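You operate a simulated robot arm through the tools that you are given. There is no shell and no other tool. Be economical: measure what you need, move in short steps, check, and stop when the job is done.

Carry out the task below with a simulated robot arm. There is one attempt and no reset: what you move stays moved.

JOB
File the slide on the slide light box in Box L-2, lid back on, and switch the light off.
Fine: slide flat in the box before the lid; leave the other box shut.

It is judged by the outcome, as a careful person would: the job done as asked, and still so three seconds after it is handed in. It fails if anything else is knocked over, pushed out of place, dropped, spilled or broken. A push-on lid holds only when it is set on centred and level and pressed home; a screw cap is set on level and turned clockwise until tight.

ROBOT AND FRAMES
A 7-joint arm with a two-finger parallel gripper, fixed in place. Base frame: the origin is at the foot of the arm, x ahead of it, y to its left, z up; the work surface is at about z = 0.4. Units: cm, rad, N and s.
With the tool pointing down near the work surface it reaches from about 22 to 58 cm from the base axis. Its first joint turns from -1.152 to 1.152 rad. Payload 2.5 kg.
Tool frame: the origin (TCP) lies between the finger pads and is the grasp point; the fingertips stand 2.3 cm ahead of it; z points along the fingers, y is the line along which they close. The gripper opens to 9.4 cm. The fingers are 3.8 cm wide and 1 cm thick; the gripper's body (5.4 by 9.6 cm) begins 3.9 cm behind the TCP.
Orientation is that of the tool frame in the base frame, as [roll, pitch, yaw] about the fixed x, y, z axes, in that order (R = Rz(yaw) Ry(pitch) Rx(roll)). With the fingers straight down and closing along the base's y, the tool's x points along the base's -x, its y along +y and its z along -z.

CONTROLS
- The arm moves only by the tool apply_moves. Its arguments are lists of equal length, an entry for each row: "offset": the shift along the base's x, y, z in units of 30 mm (1.0 is 30 mm), a list of three; "turn": the turn, a rotation vector about the base's x, y, z in units of 8 degrees (1.0 is 8 degrees), a list of three; "gripper": the opening, from 0 (shut) to 1 (fully open). In form: {"offset": [[dx, dy, dz], ...], "turn": [[ax, ay, az], ...], "gripper": [gripper, ...]}. A call has 1 to 10 rows; each row shifts and turns the commanded pose from where the row before left it. A call with a number of a shift or a turn outside -1 to 1 is refused whole. A row lasts 0.2 s, in which the tool goes at most 5 cm and 0.15 rad; a call with a longer step from one row to the next is refused whole, and so is a gripper value outside its range. Where a pose cannot be reached the arm comes as near as it can. A force on the tool above 40 N (or 10 N above the force at the start of the call, whichever is more), or a blocked arm, ends the call early, and 0.2 s more pass. Each finger travels about 10.8 cm/s and halts on what it meets, pressing with about 42 N; the grip force reading is that of the motor and also rises with nothing between the fingers. The clock runs only during rows and for 0.2 s after the last one: add rows that do not move to give the fingers time. The reply holds the time, the measured pose of the TCP, the force on the tool along the base axes, the opening and the grip force, in the units named above and with some noise.
- Cameras (640 x 400 px; columns grow to the right, rows downward): "scene" is fixed at [10.35, -39.54, 55.22]; the picture's right is [0.93, -0.37, 0.00], its down [-0.19, -0.47, -0.86] and it looks along [0.32, 0.80, -0.50] (base axes); focal length 318 px, centre (320, 200). "wrist" rides on the gripper at [-3.9, 0, -4.4] in the tool frame; the picture's right is [0.00, -1.00, 0.00], its down [0.97, 0.00, -0.24] and it looks along [0.24, 0.00, 0.97] (tool axes); focal length 218 px, centre (320, 200). There is no depth. A picture from a camera that has moved, and an enlarged one, comes with that camera's place and axes in the base frame and with its lens.
- get_image(camera): a new picture of that camera. It takes no simulated time.
- zoom(camera, box): a new picture of the part [left, top, right, bottom] of that camera's present view, enlarged. It takes no simulated time.
- finish_job(): hands the job in; it is judged then, once.

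Work in short steps. Places have to be worked out from the pictures, the camera data and where the tool is seen: move nearer, look again, correct. Check each grasp and each placing, and mend what went wrong. You have 120 turns and 68 pictures in all, those below and enlarged ones among them. Open the gripper and draw the arm clear of the work before you hand the job in, unless the task says otherwise; then end with one line.

The tools are called by a JSON object that holds its "op" and its "data". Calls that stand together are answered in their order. apply_moves: Moves the arm, as the interface text tells. Its arguments: {"type":"object","properties":{"offset":{"type":"array","items":{"type":"array","items":{"type":"number"}}},"turn":{"type":"array","items":{"type":"array","items":{"type":"number"}}},"gripper":{"type":"array","items":{"type":"number"}}},"required":["offset","turn","gripper"]} The other tools are called the same way: get_image (camera) takes a picture; zoom (camera, box) takes an enlarged picture of a part of a camera's view; finish_job () hands the job in.

At the start:

```text
time: 0.0
tool_pos: [33.7, 16.68, 29.3]
ee_rot: [3.14, 0.0, -3.14]
ft_force: [-0.1, 0.3, 0.0]
grip_width: 9.41
grip_force: 0.1
```

scene: 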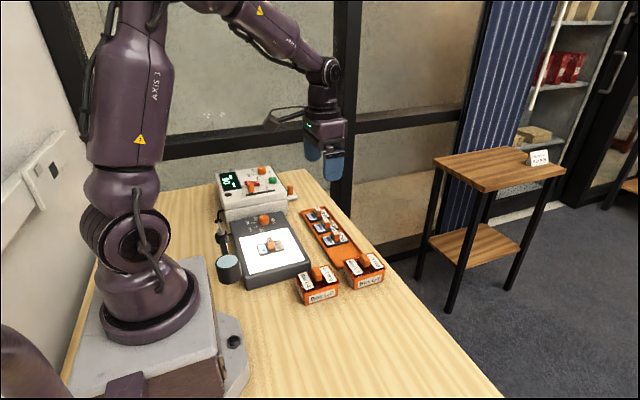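
wrist: 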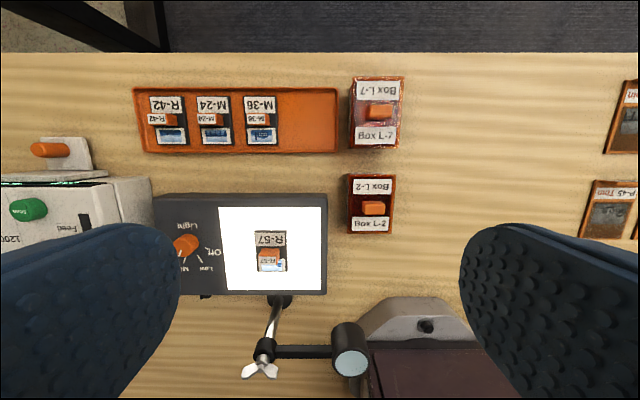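

I'll start by enlarging the relevant areas to read the labels and judge positions.

{"op": "zoom", "data": {"camera": "wrist", "box": [140, 180, 340, 305]}}

{"op": "zoom", "data": {"camera": "wrist", "box": [320, 60, 440, 250]}}

{"op": "zoom", "data": {"camera": "scene", "box": [200, 150, 400, 310]}}

```text
3.20 times, centred on (240, 242) of wrist
camera zoom: at [37.61, 16.65, 33.69], right [0.0, -1.0, 0.0], down [-0.97, 0.0, 0.24], along [-0.24, 0.0, -0.97], focal length 698 px, centre (576, 64)
```

zoom: 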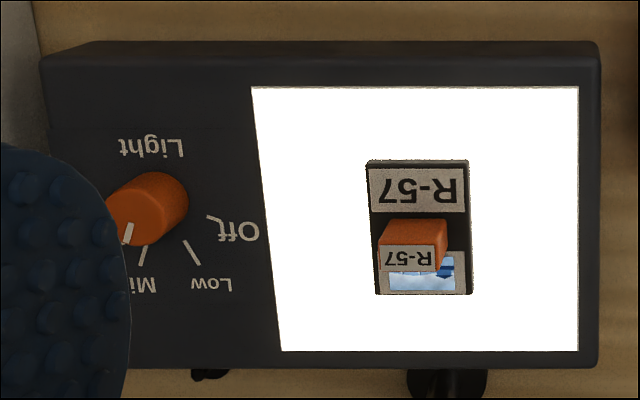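

```text
2.11 times, centred on (380, 155) of wrist
camera zoom: at [37.61, 16.65, 33.69], right [0.0, -1.0, 0.0], down [-0.97, 0.0, 0.24], along [-0.24, 0.0, -0.97], focal length 460 px, centre (194, 295)
```

zoom: 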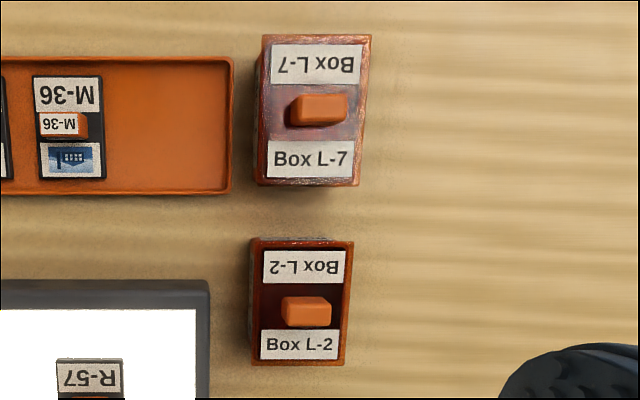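

```text
2.50 times, centred on (300, 230) of scene
camera zoom: at [10.35, -39.54, 55.22], right [0.93, -0.37, 0.0], down [-0.19, -0.47, -0.86], along [0.32, 0.8, -0.5], focal length 795 px, centre (370, 125)
```

zoom: 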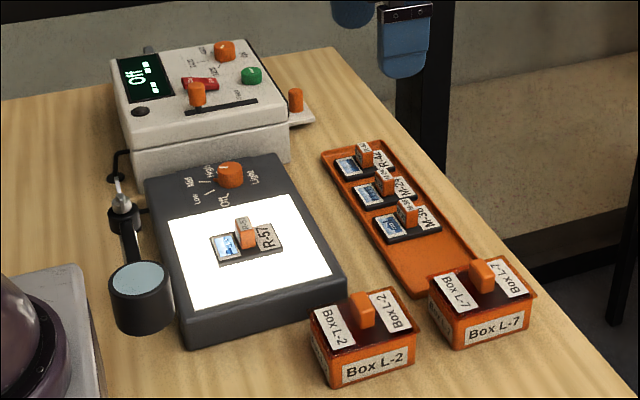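

Estimates: L-2 lid tab is near (29.5, 9.5, 5.8) and the slide tab near (22.5, 23.7, 6). I'll move above L-2 for a closer look.

{"op": "apply_moves", "data": {"offset": [[-0.28, -0.48, -0.9], [-0.28, -0.48, -0.9], [-0.28, -0.48, -0.9], [-0.28, -0.48, -0.9], [-0.28, -0.48, -0.9], [0, 0, 0]], "turn": [[0, 0, 0], [0, 0, 0], [0, 0, 0], [0, 0, 0], [0, 0, 0], [0, 0, 0]], "gripper": [1, 1, 1, 1, 1, 1]}}

{"op": "get_image", "data": {"camera": "wrist"}}

{"op": "zoom", "data": {"camera": "scene", "box": [260, 200, 420, 320]}}

```text
time: 1.4
tool_pos: [29.38, 9.36, 15.75]
ee_rot: [-3.142, 0.0, 3.141]
ft_force: [-0.5, 0.0, 1.1]
grip_width: 9.42
grip_force: 0.1
```

```text
62 pictures are left
camera wrist: at [33.42, 9.44, 20.16], right [0.0, -1.0, 0.0], down [-0.97, 0.0, 0.24], along [-0.24, 0.0, -0.97], focal length 218 px, centre (320, 200)
```

wrist: 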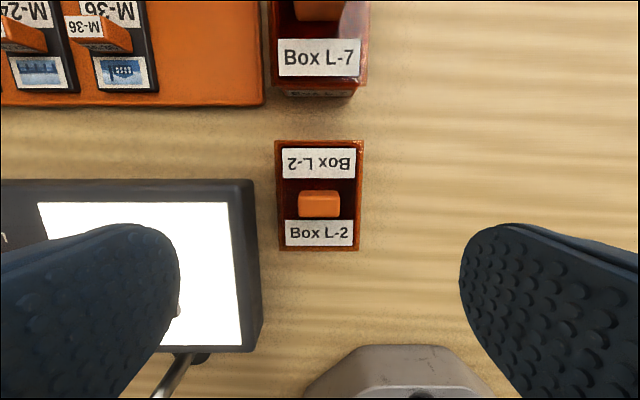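

```text
3.33 times, centred on (340, 260) of scene
camera zoom: at [10.35, -39.54, 55.22], right [0.93, -0.37, 0.0], down [-0.19, -0.47, -0.86], along [0.32, 0.8, -0.5], focal length 1060 px, centre (253, 0)
```

zoom: 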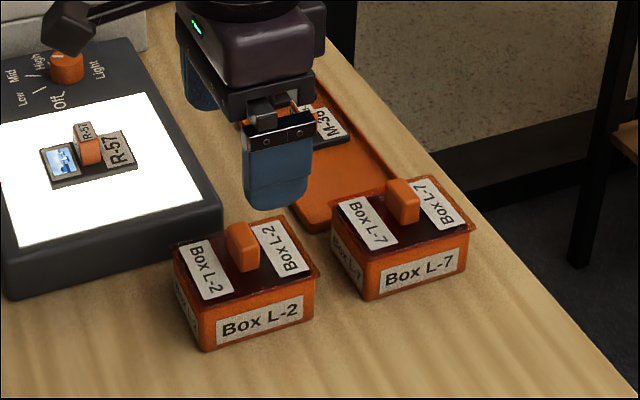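

The L-2 tab is nearly centred beneath the gripper at about (29.5, 9.45), with the lid top near z 4.4. I'll part-close to clear the light box and come down to z about 7.2.

{"op": "apply_moves", "data": {"offset": [[0, 0, 0], [0, 0, 0], [0.03, 0.03, -0.9], [0, 0, -0.9], [0, 0, -0.7], [0, 0, -0.3], [0, 0, 0]], "turn": [[0, 0, 0], [0, 0, 0], [0, 0, 0], [0, 0, 0], [0, 0, 0], [0, 0, 0], [0, 0, 0]], "gripper": [0.5, 0.5, 0.5, 0.5, 0.5, 0.5, 0.5]}}

{"op": "get_image", "data": {"camera": "wrist"}}

{"op": "zoom", "data": {"camera": "scene", "box": [260, 200, 420, 320]}}

```text
time: 3.0
tool_pos: [29.49, 9.75, 7.43]
ee_rot: [-3.141, -0.001, 3.141]
ft_force: [0.1, -0.9, 0.5]
grip_width: 4.71
grip_force: 0.1
```

```text
60 pictures are left
camera wrist: at [33.51, 9.61, 11.77], right [0.0, -1.0, 0.0], down [-0.97, 0.0, 0.24], along [-0.24, 0.0, -0.97], focal length 218 px, centre (320, 200)
```

wrist: 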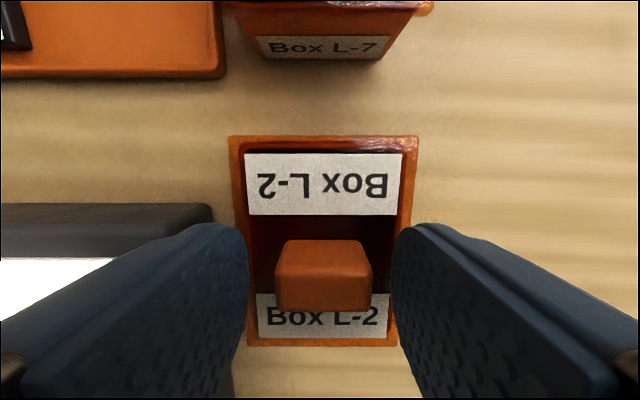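

```text
3.33 times, centred on (340, 260) of scene
camera zoom: at [10.35, -39.54, 55.22], right [0.93, -0.37, 0.0], down [-0.19, -0.47, -0.86], along [0.32, 0.8, -0.5], focal length 1060 px, centre (253, 0)
```

zoom: 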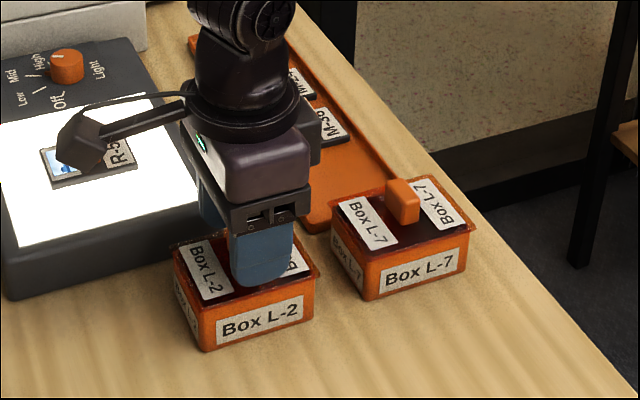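

The gripper straddles the tab centred in y. I'll go down another 0.5 cm and close on the tab.

{"op": "apply_moves", "data": {"offset": [[-0.07, -0.03, -0.1], [0, 0, -0.08], [0, 0, 0], [0, 0, 0], [0, 0, 0], [0, 0, 0]], "turn": [[0, 0, 0], [0, 0, 0], [0, 0, 0], [0, 0, 0], [0, 0, 0], [0, 0, 0]], "gripper": [0.5, 0.5, 0.5, 0.1, 0.1, 0.1]}}

{"op": "get_image", "data": {"camera": "wrist"}}

```text
time: 4.4
tool_pos: [29.42, 9.6, 6.85]
ee_rot: [-3.141, 0.0, -3.141]
ft_force: [-0.2, 0.3, 0.4]
grip_width: 2.68
grip_force: 42.1
```

```text
58 pictures are left
camera wrist: at [33.28, 9.49, 11.25], right [0.0, -1.0, 0.0], down [-0.97, 0.0, 0.24], along [-0.24, 0.0, -0.97], focal length 218 px, centre (320, 200)
```

wrist: 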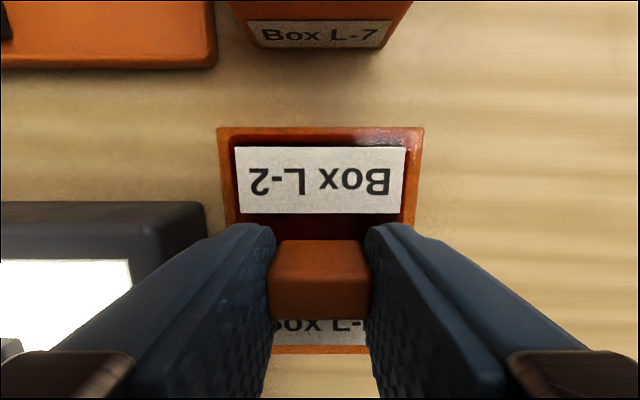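

The tab is gripped at 2.68 cm wide. I'll lift slowly and see whether only the lid comes.

{"op": "apply_moves", "data": {"offset": [[0, 0, 0.05], [0, 0, 0.1], [0, 0, 0.15], [0, 0, 0.3], [0, 0, 0.4]], "turn": [[0, 0, 0], [0, 0, 0], [0, 0, 0], [0, 0, 0], [0, 0, 0]], "gripper": [0.1, 0.1, 0.1, 0.1, 0.1]}}

{"op": "zoom", "data": {"camera": "scene", "box": [240, 180, 420, 320]}}

```text
time: 5.6
tool_pos: [29.45, 9.47, 9.92]
ee_rot: [3.14, 0.001, -3.141]
ft_force: [-0.4, -0.3, -0.4]
grip_width: 0.93
grip_force: 0.0
```

```text
2.86 times, centred on (330, 250) of scene
camera zoom: at [10.35, -39.54, 55.22], right [0.93, -0.37, 0.0], down [-0.19, -0.47, -0.86], along [0.32, 0.8, -0.5], focal length 908 px, centre (291, 57)
```

zoom: 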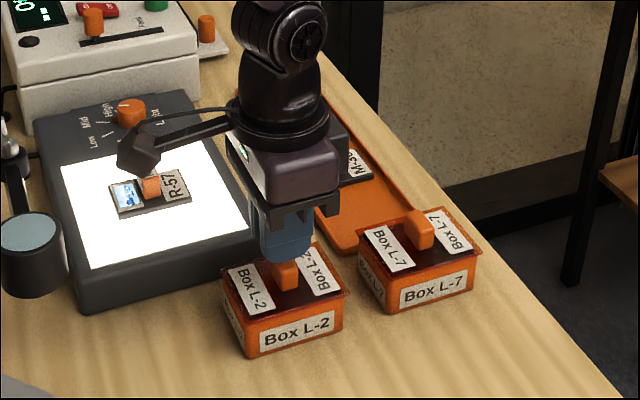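

The fingers slipped off, since the lid is tight and the grip was shallow. I'll reopen and go deeper until just touching the lid.

{"op": "apply_moves", "data": {"offset": [[0, 0, 0], [0, 0, 0], [0, 0, -0.6], [0, 0, -0.44], [0, 0, -0.07], [0, 0, -0.05], [0, 0, -0.05], [0, 0, 0]], "turn": [[0, 0, 0], [0, 0, 0], [0, 0, 0], [0, 0, 0], [0, 0, 0], [0, 0, 0], [0, 0, 0], [0, 0, 0]], "gripper": [0.4, 0.4, 0.4, 0.4, 0.4, 0.4, 0.4, 0.4]}}

```text
time: 7.0
tool_pos: [29.33, 9.43, 6.5]
ee_rot: [3.141, 0.0, 3.141]
ft_force: [-3.9, -2.4, 17.3]
grip_width: 3.78
grip_force: 0.0
stopped in row 6: the force on the tool passed its limit (the readings are from after the stop); the commanded pose is now the measured one
```

Contact with the lid comes at TCP z about 6.5. I'll back off slightly and close hard.

{"op": "apply_moves", "data": {"offset": [[0, 0, 0.03], [0, 0, 0], [0, 0, 0], [0, 0, 0], [0, 0, 0]], "turn": [[0, 0, 0], [0, 0, 0], [0, 0, 0], [0, 0, 0], [0, 0, 0]], "gripper": [0.4, 0, 0, 0, 0]}}

{"op": "zoom", "data": {"camera": "scene", "box": [240, 180, 420, 320]}}

```text
time: 8.2
tool_pos: [29.3, 9.37, 6.7]
ee_rot: [3.141, 0.001, -3.141]
ft_force: [3.0, -0.1, 6.6]
grip_width: 2.69
grip_force: 41.5
```

```text
2.86 times, centred on (330, 250) of scene
camera zoom: at [10.34, -39.54, 55.22], right [0.93, -0.37, 0.0], down [-0.19, -0.47, -0.86], along [0.32, 0.8, -0.5], focal length 908 px, centre (291, 57)
```

zoom: 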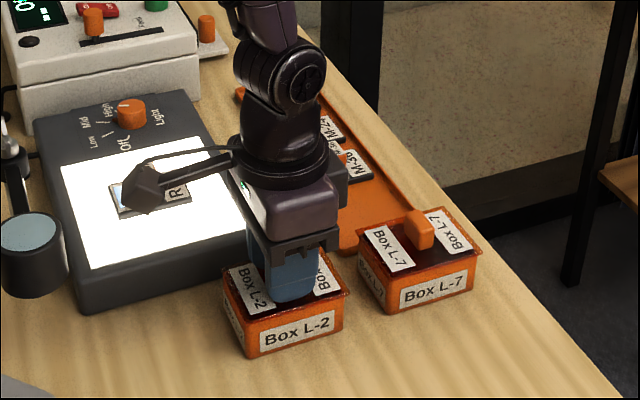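

Gripped deeper. Now I'll raise very gently, watching the force.

{"op": "apply_moves", "data": {"offset": [[0, 0, 0.03], [0, 0, 0.03], [0, 0, 0.03], [0, 0, 0.03], [0, 0, 0.03]], "turn": [[0, 0, 0], [0, 0, 0], [0, 0, 0], [0, 0, 0], [0, 0, 0]], "gripper": [0, 0, 0, 0, 0]}}

{"op": "zoom", "data": {"camera": "scene", "box": [280, 220, 400, 320]}}

```text
time: 9.3
tool_pos: [29.3, 9.44, 7.22]
ee_rot: [-3.14, 0.0, -3.141]
ft_force: [-0.8, 0.1, -0.1]
grip_width: 2.71
grip_force: 42.4
```

```text
4.00 times, centred on (340, 270) of scene
camera zoom: at [10.35, -39.54, 55.22], right [0.93, -0.37, 0.0], down [-0.19, -0.47, -0.86], along [0.32, 0.8, -0.5], focal length 1272 px, centre (240, -80)
```

zoom: 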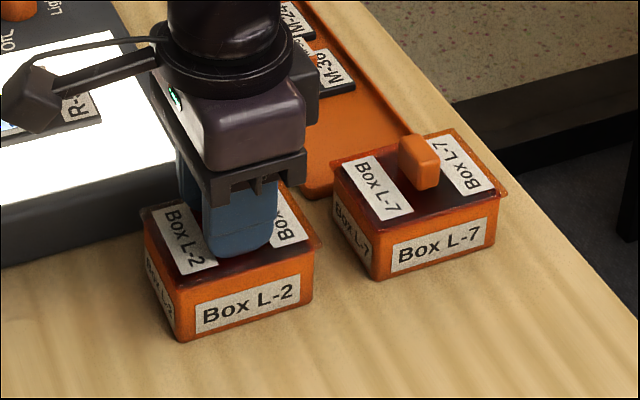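

The force is near zero, so either it slipped or the lid freed. I'll check with the wrist camera.

{"op": "get_image", "data": {"camera": "wrist"}}

```text
54 pictures are left
camera wrist: at [33.3, 9.42, 11.53], right [0.0, -1.0, 0.0], down [-0.97, 0.0, 0.24], along [-0.24, 0.0, -0.97], focal length 218 px, centre (320, 200)
```

wrist: 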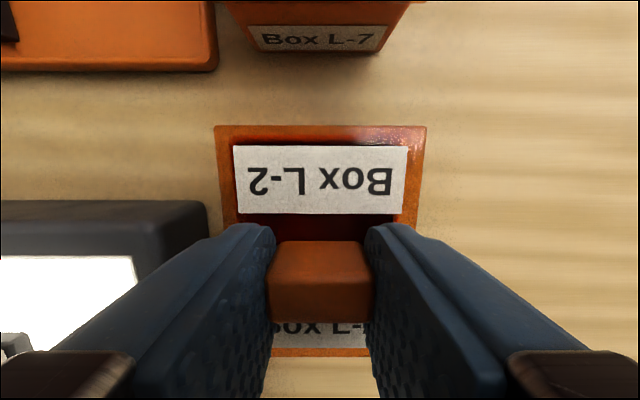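

The lid looks larger although the camera rose, so it moved with the gripper. I'll lift 1 cm more and check whether the box follows.

{"op": "apply_moves", "data": {"offset": [[0, 0, 0.05], [0, 0, 0.1], [0, 0, 0.15], [0, 0, 0.15], [0, 0, 0]], "turn": [[0, 0, 0], [0, 0, 0], [0, 0, 0], [0, 0, 0], [0, 0, 0]], "gripper": [0, 0, 0, 0, 0]}}

{"op": "zoom", "data": {"camera": "scene", "box": [280, 220, 400, 320]}}

```text
time: 10.6
tool_pos: [29.34, 9.35, 8.64]
ee_rot: [-3.141, 0.001, 3.141]
ft_force: [-0.1, 0.4, -0.5]
grip_width: 2.66
grip_force: 42.4
```

```text
4.00 times, centred on (340, 270) of scene
camera zoom: at [10.35, -39.54, 55.22], right [0.93, -0.37, 0.0], down [-0.19, -0.47, -0.86], along [0.32, 0.8, -0.5], focal length 1272 px, centre (240, -80)
```

zoom: 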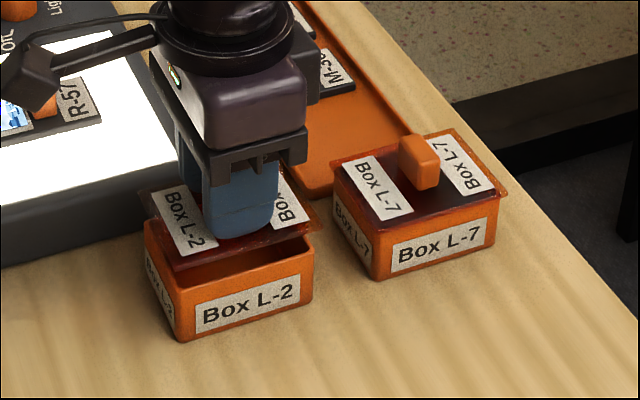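

The lid is off and the box stayed in place. I'll carry the lid to the clear table at about (30.5, -1.5).

{"op": "apply_moves", "data": {"offset": [[0, 0, 0.5], [0, 0, 0.5], [0.1, -0.7, 0], [0.1, -0.9, 0], [0.1, -0.9, 0], [0.1, -0.9, 0], [0, -0.2, 0], [0, 0, -0.9], [0, 0, 0]], "turn": [[0, 0, 0], [0, 0, 0], [0, 0, 0], [0, 0, 0], [0, 0, 0], [0, 0, 0], [0, 0, 0], [0, 0, 0], [0, 0, 0]], "gripper": [0, 0, 0, 0, 0, 0, 0, 0, 0]}}

{"op": "get_image", "data": {"camera": "scene"}}

{"op": "get_image", "data": {"camera": "wrist"}}

```text
time: 12.6
tool_pos: [30.62, -1.47, 8.67]
ee_rot: [3.141, -0.002, -3.141]
ft_force: [-0.1, 0.6, -0.5]
grip_width: 2.67
grip_force: 42.1
```

```text
52 pictures are left
```

scene: 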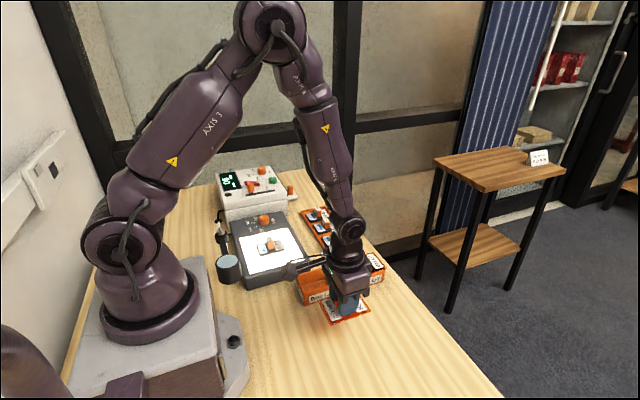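

```text
51 pictures are left
camera wrist: at [34.57, -1.42, 13.1], right [0.0, -1.0, 0.0], down [-0.97, 0.0, 0.24], along [-0.24, 0.0, -0.97], focal length 218 px, centre (320, 200)
```

wrist: 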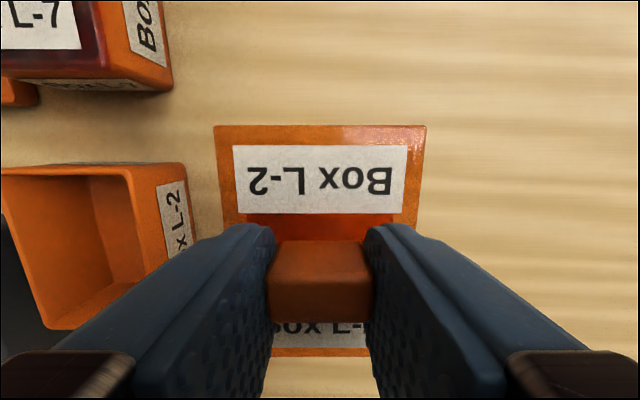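

The spot is clear, so I'll lower, slowing near the table.

{"op": "apply_moves", "data": {"offset": [[0, 0, -0.7], [0, 0, -0.5], [0, 0, -0.2], [0, 0, -0.07], [0, 0, -0.07], [0, 0, -0.07], [0, 0, -0.07], [0, 0, -0.07], [0, 0, -0.07], [0, 0, -0.07]], "turn": [[0, 0, 0], [0, 0, 0], [0, 0, 0], [0, 0, 0], [0, 0, 0], [0, 0, 0], [0, 0, 0], [0, 0, 0], [0, 0, 0], [0, 0, 0]], "gripper": [0, 0, 0, 0, 0, 0, 0, 0, 0, 0]}}

```text
time: 14.9
tool_pos: [30.5, -1.34, 3.35]
ee_rot: [-3.141, 0.002, -3.141]
ft_force: [-2.5, 0.5, 9.3]
grip_width: 2.68
grip_force: 42.3
stopped in row 10: the force on the tool passed its limit (the readings are from after the stop); the commanded pose is now the measured one
```

The lid rests on the table at TCP z about 3.35. I'll open and rise, then head toward the light box slide.

{"op": "apply_moves", "data": {"offset": [[0, 0, 0], [0, 0, 0], [0, 0, 0.5], [0, 0, 0.9], [0, 0, 0.9], [0, 0, 0.9], [0, 0, 0.9], [0, 0, 0]], "turn": [[0, 0, 0], [0, 0, 0], [0, 0, 0], [0, 0, 0], [0, 0, 0], [0, 0, 0], [0, 0, 0], [0, 0, 0]], "gripper": [0.5, 0.5, 0.5, 0.5, 0.5, 0.5, 0.5, 0.5]}}

{"op": "get_image", "data": {"camera": "wrist"}}

```text
time: 16.7
tool_pos: [30.49, -1.44, 15.53]
ee_rot: [-3.141, -0.001, 3.141]
ft_force: [-0.1, -0.3, -0.4]
grip_width: 4.73
grip_force: 0.0
```

```text
50 pictures are left
camera wrist: at [34.44, -1.33, 19.91], right [0.0, -1.0, 0.0], down [-0.97, 0.0, 0.24], along [-0.24, 0.0, -0.97], focal length 218 px, centre (320, 200)
```

wrist: 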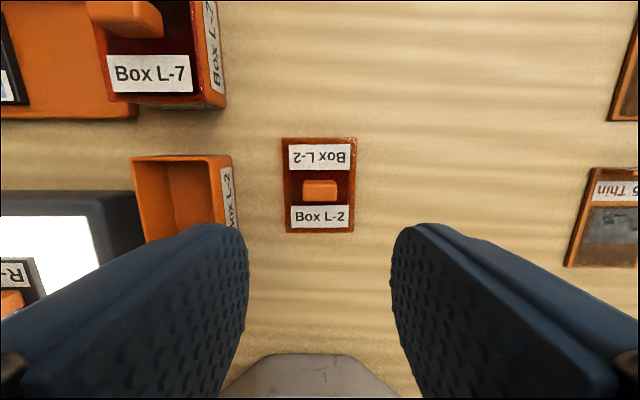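

The lid sits flat. Next I'll move over the slide on the light box.

{"op": "apply_moves", "data": {"offset": [[-0.28, 0.93, 0], [-0.28, 0.93, 0], [-0.28, 0.93, 0], [-0.28, 0.93, 0], [-0.28, 0.93, 0], [-0.28, 0.93, 0], [-0.28, 0.93, 0], [-0.28, 0.93, 0], [-0.28, 0.93, 0], [0, 0, 0]], "turn": [[0, 0, 0], [0, 0, 0], [0, 0, 0], [0, 0, 0], [0, 0, 0], [0, 0, 0], [0, 0, 0], [0, 0, 0], [0, 0, 0], [0, 0, 0]], "gripper": [0.5, 0.5, 0.5, 0.5, 0.5, 0.5, 0.5, 0.5, 0.5, 0.5]}}

{"op": "get_image", "data": {"camera": "wrist"}}

{"op": "zoom", "data": {"camera": "scene", "box": [200, 170, 380, 320]}}

```text
time: 18.9
tool_pos: [22.86, 23.71, 15.67]
ee_rot: [3.141, 0.0, -3.142]
ft_force: [-0.5, 0.4, 0.6]
grip_width: 4.71
grip_force: 0.1
```

```text
49 pictures are left
camera wrist: at [26.92, 23.76, 19.94], right [0.0, -1.0, 0.0], down [-0.97, 0.0, 0.24], along [-0.24, 0.0, -0.97], focal length 218 px, centre (320, 200)
```

wrist: 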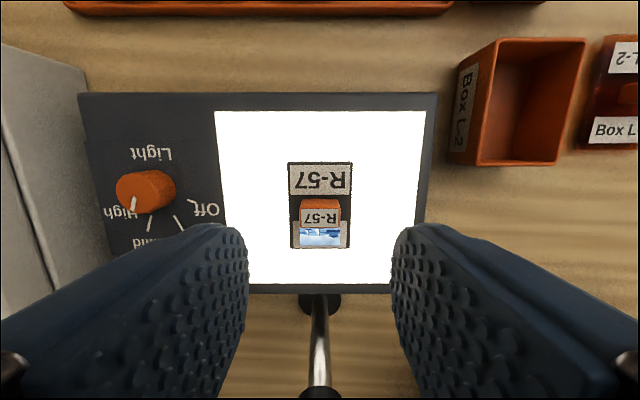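

```text
2.67 times, centred on (290, 245) of scene
camera zoom: at [10.35, -39.54, 55.22], right [0.93, -0.37, 0.0], down [-0.19, -0.47, -0.86], along [0.32, 0.8, -0.5], focal length 848 px, centre (400, 80)
```

zoom: 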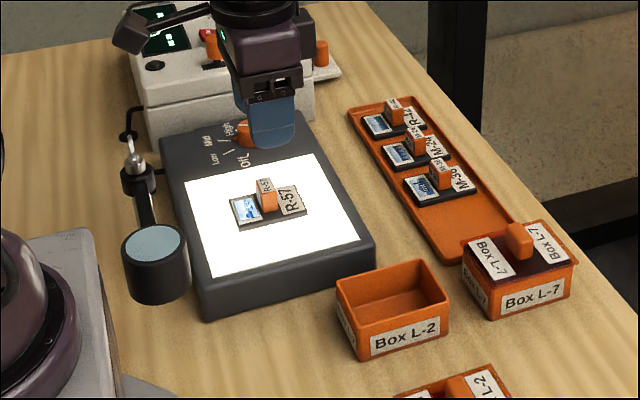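

The open box is empty and the slide tab sits near (22.4, 23.75). I'll shift in x and come down to z about 8.2 to look again.

{"op": "apply_moves", "data": {"offset": [[-0.13, 0.01, -0.9], [0, 0, -0.9], [0, 0, -0.65], [0, 0, 0]], "turn": [[0, 0, 0], [0, 0, 0], [0, 0, 0], [0, 0, 0]], "gripper": [0.45, 0.45, 0.45, 0.45]}}

{"op": "get_image", "data": {"camera": "wrist"}}

{"op": "zoom", "data": {"camera": "scene", "box": [220, 190, 320, 290]}}

```text
time: 19.9
tool_pos: [22.76, 23.66, 8.13]
ee_rot: [-3.14, 0.0, 3.141]
ft_force: [-0.5, -0.4, -0.7]
grip_width: 4.2
grip_force: 0.0
```

```text
47 pictures are left
camera wrist: at [26.6, 23.69, 12.54], right [0.0, -1.0, 0.0], down [-0.97, 0.0, 0.24], along [-0.24, 0.0, -0.97], focal length 218 px, centre (320, 200)
```

wrist: 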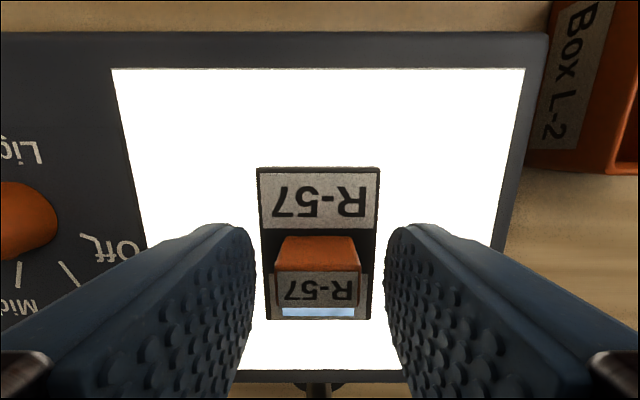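

```text
4.00 times, centred on (270, 240) of scene
camera zoom: at [10.35, -39.54, 55.22], right [0.93, -0.37, 0.0], down [-0.19, -0.47, -0.86], along [0.32, 0.8, -0.5], focal length 1272 px, centre (520, 40)
```

zoom: 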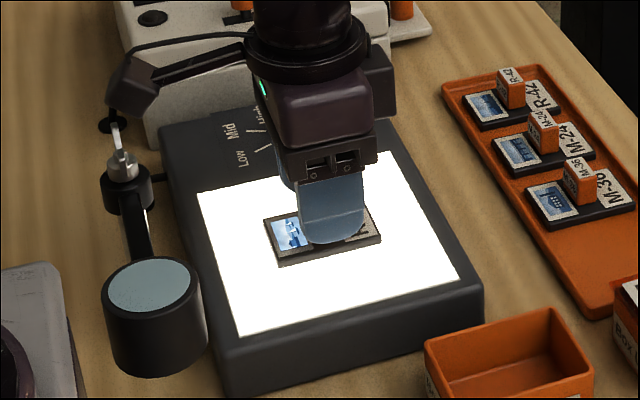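

Slide top is at about z 5.0, tab top about 7.2, and everything is centred at (22.77, 23.7). I'll lower 0.55 cm and close.

{"op": "apply_moves", "data": {"offset": [[0, 0, -0.1], [0, 0, -0.08], [0, 0, 0], [0, 0, 0], [0, 0, 0], [0, 0, 0]], "turn": [[0, 0, 0], [0, 0, 0], [0, 0, 0], [0, 0, 0], [0, 0, 0], [0, 0, 0]], "gripper": [0.45, 0.45, 0.45, 0, 0, 0]}}

{"op": "get_image", "data": {"camera": "wrist"}}

```text
time: 21.3
tool_pos: [22.55, 23.63, 7.66]
ee_rot: [-3.141, 0.0, 3.141]
ft_force: [-0.3, 0.1, 0.6]
grip_width: 2.45
grip_force: 41.9
```

```text
45 pictures are left
camera wrist: at [26.58, 23.73, 12.02], right [0.0, -1.0, 0.0], down [-0.97, 0.0, 0.24], along [-0.24, 0.0, -0.97], focal length 218 px, centre (320, 200)
```

wrist: 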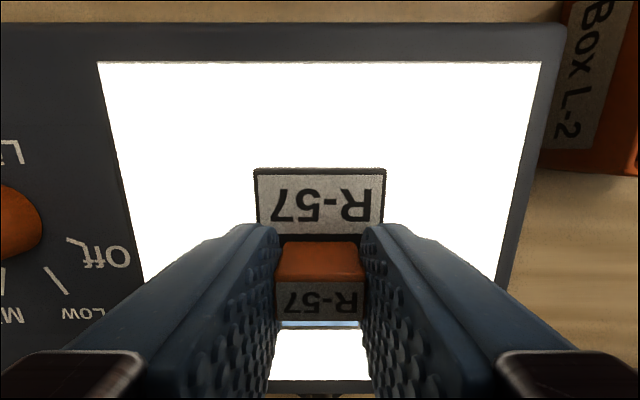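

The slide tab is gripped at 2.45 cm wide. I'll lift straight up and carry it over the open L-2 box.

{"op": "apply_moves", "data": {"offset": [[0, 0, 0.3], [0, 0, 0.8], [0, 0, 0.9], [0.45, -0.95, 0], [0.45, -0.95, 0], [0.45, -0.95, 0], [0.45, -0.95, 0], [0.45, -0.95, 0], [0, 0, 0]], "turn": [[0, 0, 0], [0, 0, 0], [0, 0, 0], [0, 0, 0], [0, 0, 0], [0, 0, 0], [0, 0, 0], [0, 0, 0], [0, 0, 0]], "gripper": [0, 0, 0, 0, 0, 0, 0, 0, 0]}}

{"op": "get_image", "data": {"camera": "wrist"}}

{"op": "zoom", "data": {"camera": "scene", "box": [260, 190, 420, 320]}}

```text
time: 23.3
tool_pos: [29.36, 9.43, 13.69]
ee_rot: [3.141, 0.0, -3.139]
ft_force: [-0.7, 0.6, -0.1]
grip_width: 2.48
grip_force: 41.8
```

```text
44 pictures are left
camera wrist: at [33.3, 9.5, 17.97], right [0.0, -1.0, 0.0], down [-0.97, 0.0, 0.24], along [-0.24, 0.0, -0.97], focal length 218 px, centre (320, 200)
```

wrist: 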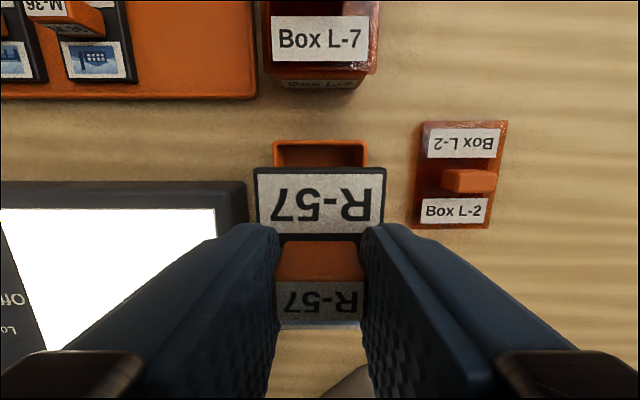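

```text
3.08 times, centred on (340, 255) of scene
camera zoom: at [10.34, -39.54, 55.22], right [0.93, -0.37, 0.0], down [-0.19, -0.47, -0.86], along [0.32, 0.8, -0.5], focal length 978 px, centre (258, 31)
```

zoom: 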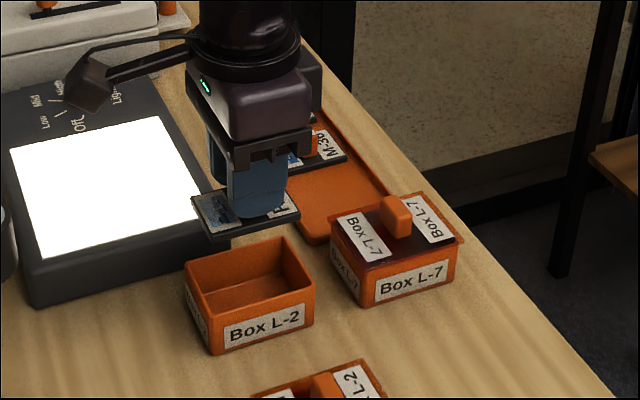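

The slide (about 4.1 x 6.3) is aligned with the box interior (about 5.2 x 7), centred at (29.4, 9.48). I'll lower to just above the rim and check.

{"op": "apply_moves", "data": {"offset": [[0.01, 0.01, -0.7], [0, 0, -0.7], [0, 0, -0.45], [0, 0, 0]], "turn": [[0, 0, 0], [0, 0, 0], [0, 0, 0], [0, 0, 0]], "gripper": [0, 0, 0, 0]}}

{"op": "get_image", "data": {"camera": "wrist"}}

{"op": "zoom", "data": {"camera": "scene", "box": [280, 220, 380, 310]}}

```text
time: 24.3
tool_pos: [29.42, 9.53, 8.08]
ee_rot: [-3.141, 0.001, -3.141]
ft_force: [0.5, -0.5, 0.5]
grip_width: 2.45
grip_force: 42.2
```

```text
42 pictures are left
camera wrist: at [33.35, 9.56, 12.47], right [0.0, -1.0, 0.0], down [-0.97, 0.0, 0.24], along [-0.24, 0.0, -0.97], focal length 218 px, centre (320, 200)
```

wrist: 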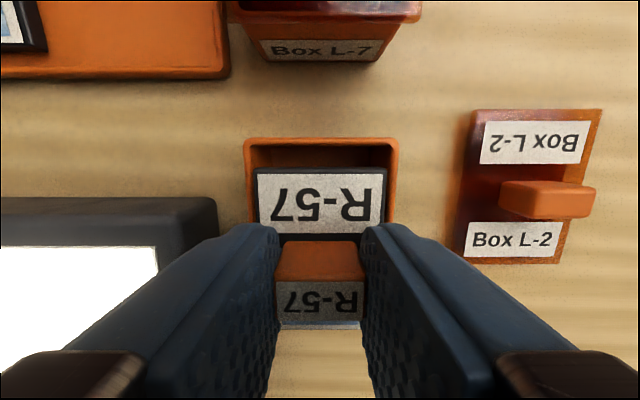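

```text
4.44 times, centred on (330, 265) of scene
camera zoom: at [10.35, -39.54, 55.22], right [0.93, -0.37, 0.0], down [-0.19, -0.47, -0.86], along [0.32, 0.8, -0.5], focal length 1413 px, centre (276, -89)
```

zoom: 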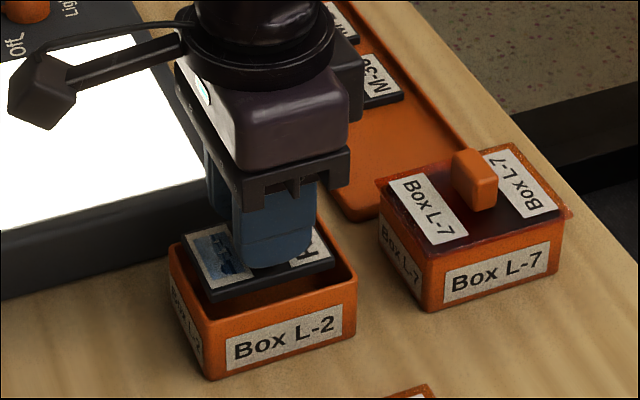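

The slide sits about 0.2 cm too far toward -x in the box opening. I'll shift +0.2 in x and lower slowly to the floor.

{"op": "apply_moves", "data": {"offset": [[0.07, 0, 0], [0, 0, -0.25], [0, 0, -0.25], [0, 0, -0.25], [0, 0, -0.25], [0, 0, -0.07], [0, 0, -0.07], [0, 0, -0.07], [0, 0, -0.07], [0, 0, -0.07]], "turn": [[0, 0, 0], [0, 0, 0], [0, 0, 0], [0, 0, 0], [0, 0, 0], [0, 0, 0], [0, 0, 0], [0, 0, 0], [0, 0, 0], [0, 0, 0]], "gripper": [0, 0, 0, 0, 0, 0, 0, 0, 0, 0]}}

{"op": "get_image", "data": {"camera": "wrist"}}

```text
time: 26.5
tool_pos: [29.62, 9.46, 4.04]
ee_rot: [3.14, 0.0, 3.141]
ft_force: [0.1, 0.8, -0.4]
grip_width: 2.46
grip_force: 42.2
```

```text
40 pictures are left
camera wrist: at [33.58, 9.56, 8.47], right [0.0, -1.0, 0.0], down [-0.97, 0.0, 0.24], along [-0.24, 0.0, -0.97], focal length 218 px, centre (320, 200)
```

wrist: 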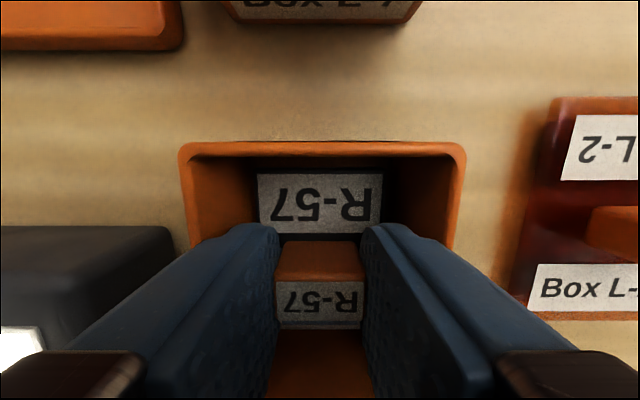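

No contact yet; the slide hangs level inside the box. I'll continue down in small steps until it touches.

{"op": "apply_moves", "data": {"offset": [[0, 0, -0.04], [0, 0, -0.04], [0, 0, -0.04], [0, 0, -0.04], [0, 0, -0.04], [0, 0, -0.04], [0, 0, -0.04]], "turn": [[0, 0, 0], [0, 0, 0], [0, 0, 0], [0, 0, 0], [0, 0, 0], [0, 0, 0], [0, 0, 0]], "gripper": [0, 0, 0, 0, 0, 0, 0]}}

```text
time: 27.2
tool_pos: [29.66, 9.63, 3.96]
ee_rot: [-3.141, 0.003, 3.14]
ft_force: [-2.7, -1.5, 14.9]
grip_width: 2.46
grip_force: 41.7
stopped in row 3: the force on the tool passed its limit (the readings are from after the stop); the commanded pose is now the measured one
```

The slide has touched the floor, so I'll open slightly inside the box (to about 3 cm) and withdraw straight up.

{"op": "apply_moves", "data": {"offset": [[0, 0, 0.02], [0, 0, 0], [0, 0, 0], [0, 0, 0.2], [0, 0, 0.5], [0, 0, 0.9], [0, 0, 0.9], [0, 0, 0.8], [0, 0, 0]], "turn": [[0, 0, 0], [0, 0, 0], [0, 0, 0], [0, 0, 0], [0, 0, 0], [0, 0, 0], [0, 0, 0], [0, 0, 0], [0, 0, 0]], "gripper": [0, 0.31, 0.31, 0.31, 0.31, 0.31, 0.31, 0.31, 0.31]}}

{"op": "get_image", "data": {"camera": "wrist"}}

{"op": "zoom", "data": {"camera": "scene", "box": [280, 220, 400, 330]}}

```text
time: 29.2
tool_pos: [29.59, 9.67, 13.81]
ee_rot: [3.141, 0.001, 3.142]
ft_force: [0.2, 0.6, -1.2]
grip_width: 2.63
grip_force: 0.0
```

```text
39 pictures are left
camera wrist: at [33.55, 9.61, 18.19], right [0.0, -1.0, 0.0], down [-0.97, 0.0, 0.24], along [-0.24, 0.0, -0.97], focal length 218 px, centre (320, 200)
```

wrist: 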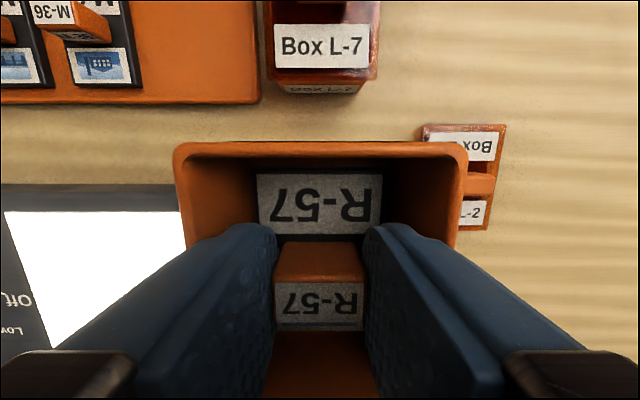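

```text
3.64 times, centred on (340, 275) of scene
camera zoom: at [10.35, -39.54, 55.22], right [0.93, -0.37, 0.0], down [-0.19, -0.47, -0.86], along [0.32, 0.8, -0.5], focal length 1156 px, centre (247, -73)
```

zoom: 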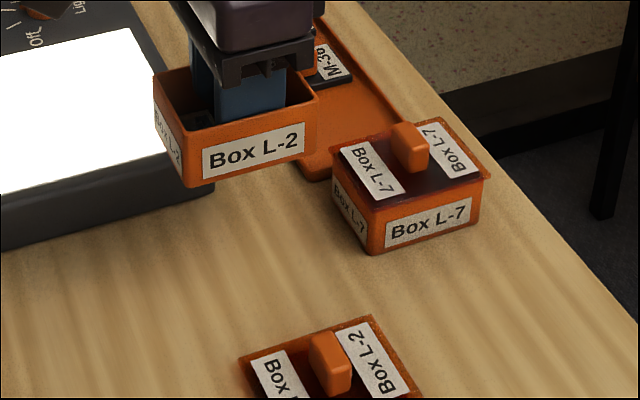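

The box jammed on the opened fingers and rose with them, because the interior is narrower than I judged. I'll lower it straight back to its spot until it touches the table.

{"op": "apply_moves", "data": {"offset": [[0, 0, -0.6], [0, -0.02, -0.9], [0, 0, -0.9], [0, 0, -0.55], [0, 0, -0.1], [0, 0, -0.05], [0, 0, -0.04], [0, 0, -0.04], [0, 0, -0.04]], "turn": [[0, 0, 0], [0, 0, 0], [0, 0, 0], [0, 0, 0], [0, 0, 0], [0, 0, 0], [0, 0, 0], [0, 0, 0], [0, 0, 0]], "gripper": [0.31, 0.31, 0.31, 0.31, 0.31, 0.31, 0.31, 0.31, 0.31]}}

{"op": "zoom", "data": {"camera": "scene", "box": [280, 220, 400, 330]}}

```text
time: 31.2
tool_pos: [29.73, 9.52, 4.08]
ee_rot: [-3.141, 0.001, -3.14]
ft_force: [-0.9, 0.2, 0.0]
grip_width: 2.65
grip_force: 0.0
```

```text
3.64 times, centred on (340, 275) of scene
camera zoom: at [10.35, -39.54, 55.22], right [0.93, -0.37, 0.0], down [-0.19, -0.47, -0.86], along [0.32, 0.8, -0.5], focal length 1156 px, centre (247, -73)
```

zoom: 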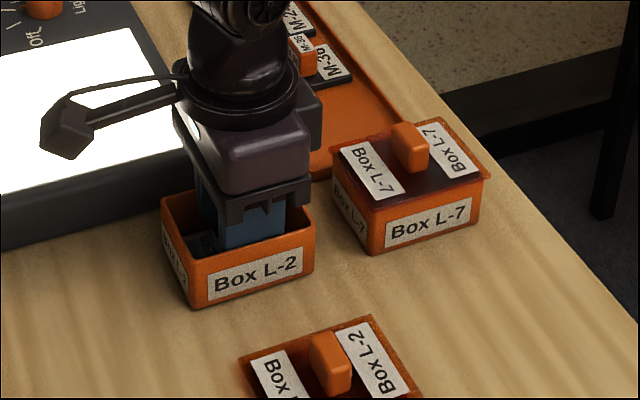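

It's almost down. I'll go a little lower until the force shows contact.

{"op": "apply_moves", "data": {"offset": [[0, 0, -0.03], [0, 0, -0.03], [0, 0, -0.03], [0, 0, -0.03], [0, 0, -0.03]], "turn": [[0, 0, 0], [0, 0, 0], [0, 0, 0], [0, 0, 0], [0, 0, 0]], "gripper": [0.31, 0.31, 0.31, 0.31, 0.31]}}

```text
time: 32.5
tool_pos: [29.75, 9.55, 3.66]
ee_rot: [-3.141, 0.003, 3.141]
ft_force: [0.2, -1.0, 3.0]
grip_width: 2.66
grip_force: 0.2
```

The box is at table level with light contact. I'll narrow the fingers a little to free the walls without gripping the 2.46 cm tab.

{"op": "apply_moves", "data": {"offset": [[0, 0, 0], [0, 0, 0], [0, 0, 0], [0, 0, 0.07], [0, 0, 0.1], [0, 0, 0.1]], "turn": [[0, 0, 0], [0, 0, 0], [0, 0, 0], [0, 0, 0], [0, 0, 0], [0, 0, 0]], "gripper": [0.272, 0.272, 0.272, 0.272, 0.272, 0.272]}}

{"op": "get_image", "data": {"camera": "wrist"}}

{"op": "zoom", "data": {"camera": "scene", "box": [280, 220, 400, 330]}}

```text
time: 33.9
tool_pos: [29.58, 9.5, 4.5]
ee_rot: [3.142, 0.002, -3.141]
ft_force: [-0.3, 0.7, -0.2]
grip_width: 2.61
grip_force: 0.2
```

```text
36 pictures are left
camera wrist: at [33.62, 9.51, 8.92], right [0.0, -1.0, 0.0], down [-0.97, 0.0, 0.24], along [-0.24, 0.0, -0.97], focal length 218 px, centre (320, 200)
```

wrist: 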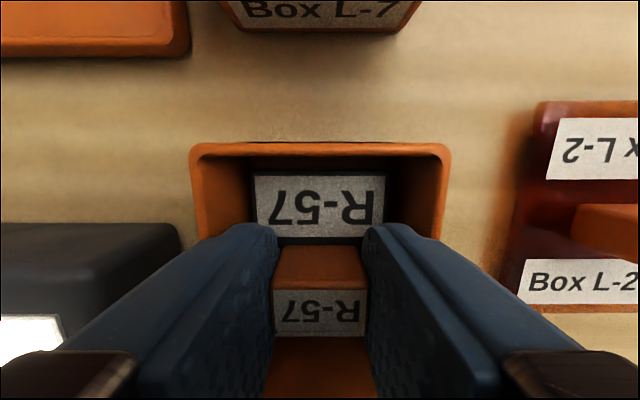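

```text
3.64 times, centred on (340, 275) of scene
camera zoom: at [10.35, -39.54, 55.22], right [0.93, -0.37, 0.0], down [-0.19, -0.47, -0.86], along [0.32, 0.8, -0.5], focal length 1156 px, centre (247, -73)
```

zoom: 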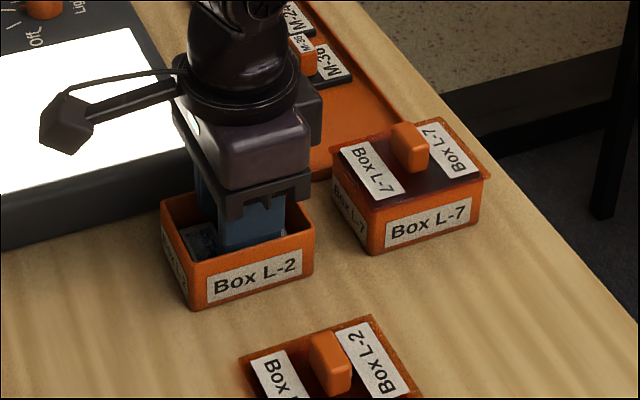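

The box stayed down this time. I'll continue up slowly and check.

{"op": "apply_moves", "data": {"offset": [[0, 0, 0.15], [0, 0, 0.25], [0, 0, 0.3], [0, 0, 0]], "turn": [[0, 0, 0], [0, 0, 0], [0, 0, 0], [0, 0, 0]], "gripper": [0.272, 0.272, 0.272, 0.272]}}

{"op": "get_image", "data": {"camera": "wrist"}}

{"op": "zoom", "data": {"camera": "scene", "box": [280, 220, 400, 330]}}

```text
time: 34.9
tool_pos: [29.6, 9.58, 6.67]
ee_rot: [3.141, 0.001, 3.14]
ft_force: [-0.5, -0.5, 0.3]
grip_width: 2.61
grip_force: 0.9
```

```text
34 pictures are left
camera wrist: at [33.62, 9.52, 11.04], right [0.0, -1.0, 0.0], down [-0.97, 0.0, 0.24], along [-0.24, 0.0, -0.97], focal length 218 px, centre (320, 200)
```

wrist: 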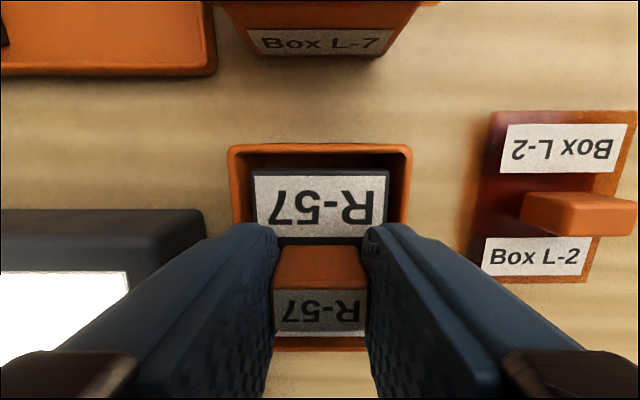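

```text
3.64 times, centred on (340, 275) of scene
camera zoom: at [10.35, -39.54, 55.22], right [0.93, -0.37, 0.0], down [-0.19, -0.47, -0.86], along [0.32, 0.8, -0.5], focal length 1156 px, centre (247, -73)
```

zoom: 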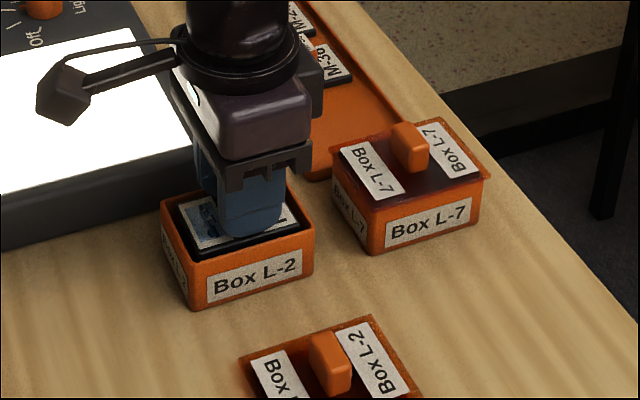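

The slide was still pinched and rose along with the fingers: gripping across y leaves no room to open in this box. I'll put the slide back on the light box and regrip with the gripper turned 90°, where there is plenty of room.

{"op": "apply_moves", "data": {"offset": [[0, 0, 0], [0, 0, 0.6], [0, 0, 0.9], [0, 0, 0.8], [-0.45, 0.94, 0], [-0.45, 0.94, 0], [-0.45, 0.94, 0], [-0.45, 0.94, 0], [-0.45, 0.94, 0], [0, 0, 0]], "turn": [[0, 0, 0], [0, 0, 0], [0, 0, 0], [0, 0, 0], [0, 0, 0], [0, 0, 0], [0, 0, 0], [0, 0, 0], [0, 0, 0], [0, 0, 0]], "gripper": [0, 0, 0, 0, 0, 0, 0, 0, 0, 0]}}

{"op": "get_image", "data": {"camera": "wrist"}}

{"op": "zoom", "data": {"camera": "scene", "box": [220, 170, 400, 330]}}

```text
time: 37.0
tool_pos: [22.87, 23.61, 13.49]
ee_rot: [-3.141, 0.002, 3.14]
ft_force: [-0.3, 0.2, -1.4]
grip_width: 2.48
grip_force: 42.3
```

```text
32 pictures are left
camera wrist: at [26.83, 23.59, 17.93], right [0.0, -1.0, 0.0], down [-0.97, 0.0, 0.24], along [-0.24, 0.0, -0.97], focal length 218 px, centre (320, 200)
```

wrist: 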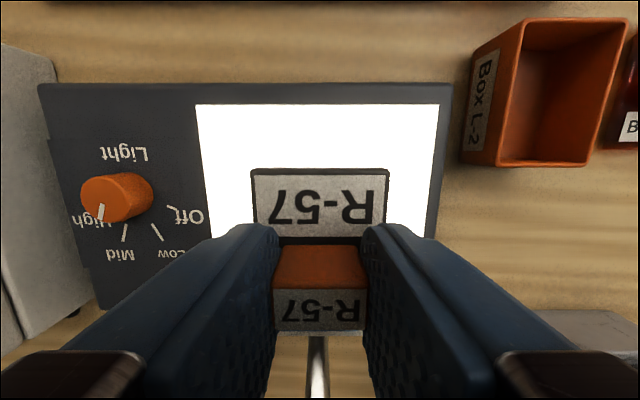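

```text
2.50 times, centred on (310, 250) of scene
camera zoom: at [10.35, -39.54, 55.22], right [0.93, -0.37, 0.0], down [-0.19, -0.47, -0.86], along [0.32, 0.8, -0.5], focal length 795 px, centre (345, 75)
```

zoom: 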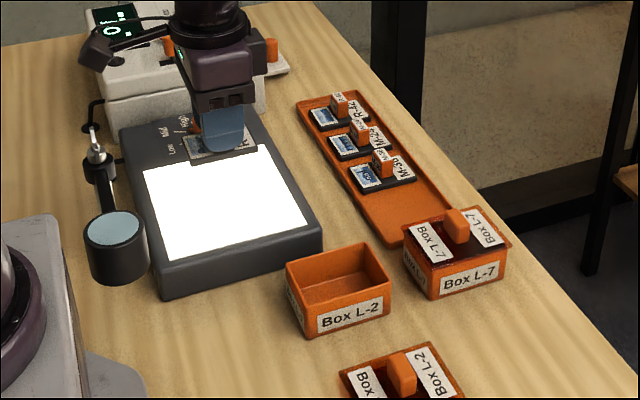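

The slide is securely held and the box is back in place. I'll lower the slide onto the light box.

{"op": "apply_moves", "data": {"offset": [[0, 0, -0.8], [0, 0, -0.7], [0, 0, -0.25], [0, 0, -0.07], [0, 0, -0.05], [0, 0, -0.05], [0, 0, -0.05], [0, 0, -0.05]], "turn": [[0, 0, 0], [0, 0, 0], [0, 0, 0], [0, 0, 0], [0, 0, 0], [0, 0, 0], [0, 0, 0], [0, 0, 0]], "gripper": [0, 0, 0, 0, 0, 0, 0, 0]}}

```text
time: 38.9
tool_pos: [22.9, 23.6, 7.49]
ee_rot: [3.141, 0.003, -3.141]
ft_force: [0.7, -0.3, -0.3]
grip_width: 2.5
grip_force: 41.7
```

{"op": "apply_moves", "data": {"offset": [[0, 0, -0.04], [0, 0, -0.04], [0, 0, -0.04], [0, 0, -0.04], [0, 0, -0.04]], "turn": [[0, 0, 0], [0, 0, 0], [0, 0, 0], [0, 0, 0], [0, 0, 0]], "gripper": [0, 0, 0, 0, 0]}}

```text
time: 39.7
tool_pos: [22.86, 23.55, 7.39]
ee_rot: [3.141, 0.004, -3.14]
ft_force: [-1.9, -1.9, 8.9]
grip_width: 2.5
grip_force: 42.0
stopped in row 4: the force on the tool passed its limit (the readings are from after the stop); the commanded pose is now the measured one
```

Contact is made, so I'll release, rise clear, and turn the gripper -90° about z.

{"op": "apply_moves", "data": {"offset": [[0, 0, 0], [0, 0, 0], [0, 0, 0.4], [0, 0, 0.9], [0, 0, 0.9], [0, 0, 0], [0, 0, 0], [0, 0, 0], [0, 0, 0], [0, 0, 0]], "turn": [[0, 0, 0], [0, 0, 0], [0, 0, 0], [0, 0, 0], [0, 0, 0], [0, 0, -1], [0, 0, -1], [0, 0, -1], [0, 0, -1], [0, 0, -1]], "gripper": [0.5, 0.5, 0.5, 0.5, 0.5, 0.5, 0.5, 0.5, 0.5, 0.5]}}

{"op": "apply_moves", "data": {"offset": [[0, 0, 0], [0, 0, 0], [0, 0, 0], [0, 0, 0], [0, 0, 0], [0, 0, 0], [0, 0, 0], [0, 0, 0]], "turn": [[0, 0, -1], [0, 0, -1], [0, 0, -1], [0, 0, -1], [0, 0, -1], [0, 0, -1], [0, 0, -0.25], [0, 0, 0]], "gripper": [0.5, 0.5, 0.5, 0.5, 0.5, 0.5, 0.5, 0.5]}}

{"op": "get_image", "data": {"camera": "wrist"}}

```text
time: 41.9
tool_pos: [22.96, 23.63, 13.79]
ee_rot: [-3.142, 0.003, 2.439]
ft_force: [0.4, -0.6, 0.2]
grip_width: 4.72
grip_force: 0.0
```

```text
time: 43.7
tool_pos: [22.93, 23.62, 13.87]
ee_rot: [3.141, 0.001, 1.569]
ft_force: [0.2, -0.1, -0.4]
grip_width: 4.73
grip_force: 0.0
```

```text
30 pictures are left
camera wrist: at [23.01, 19.71, 18.25], right [-1.0, 0.0, 0.0], down [0.0, 0.97, 0.24], along [0.0, 0.24, -0.97], focal length 218 px, centre (320, 200)
```

wrist: 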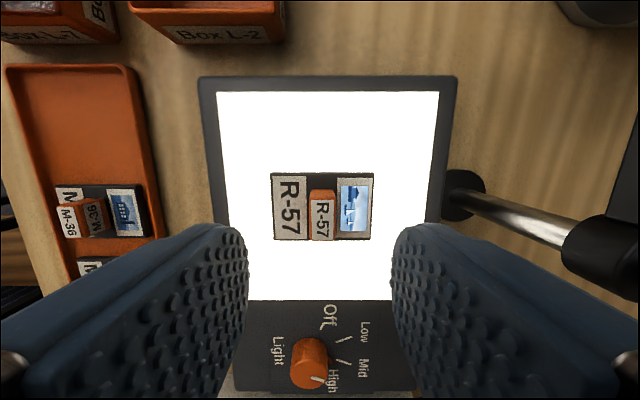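

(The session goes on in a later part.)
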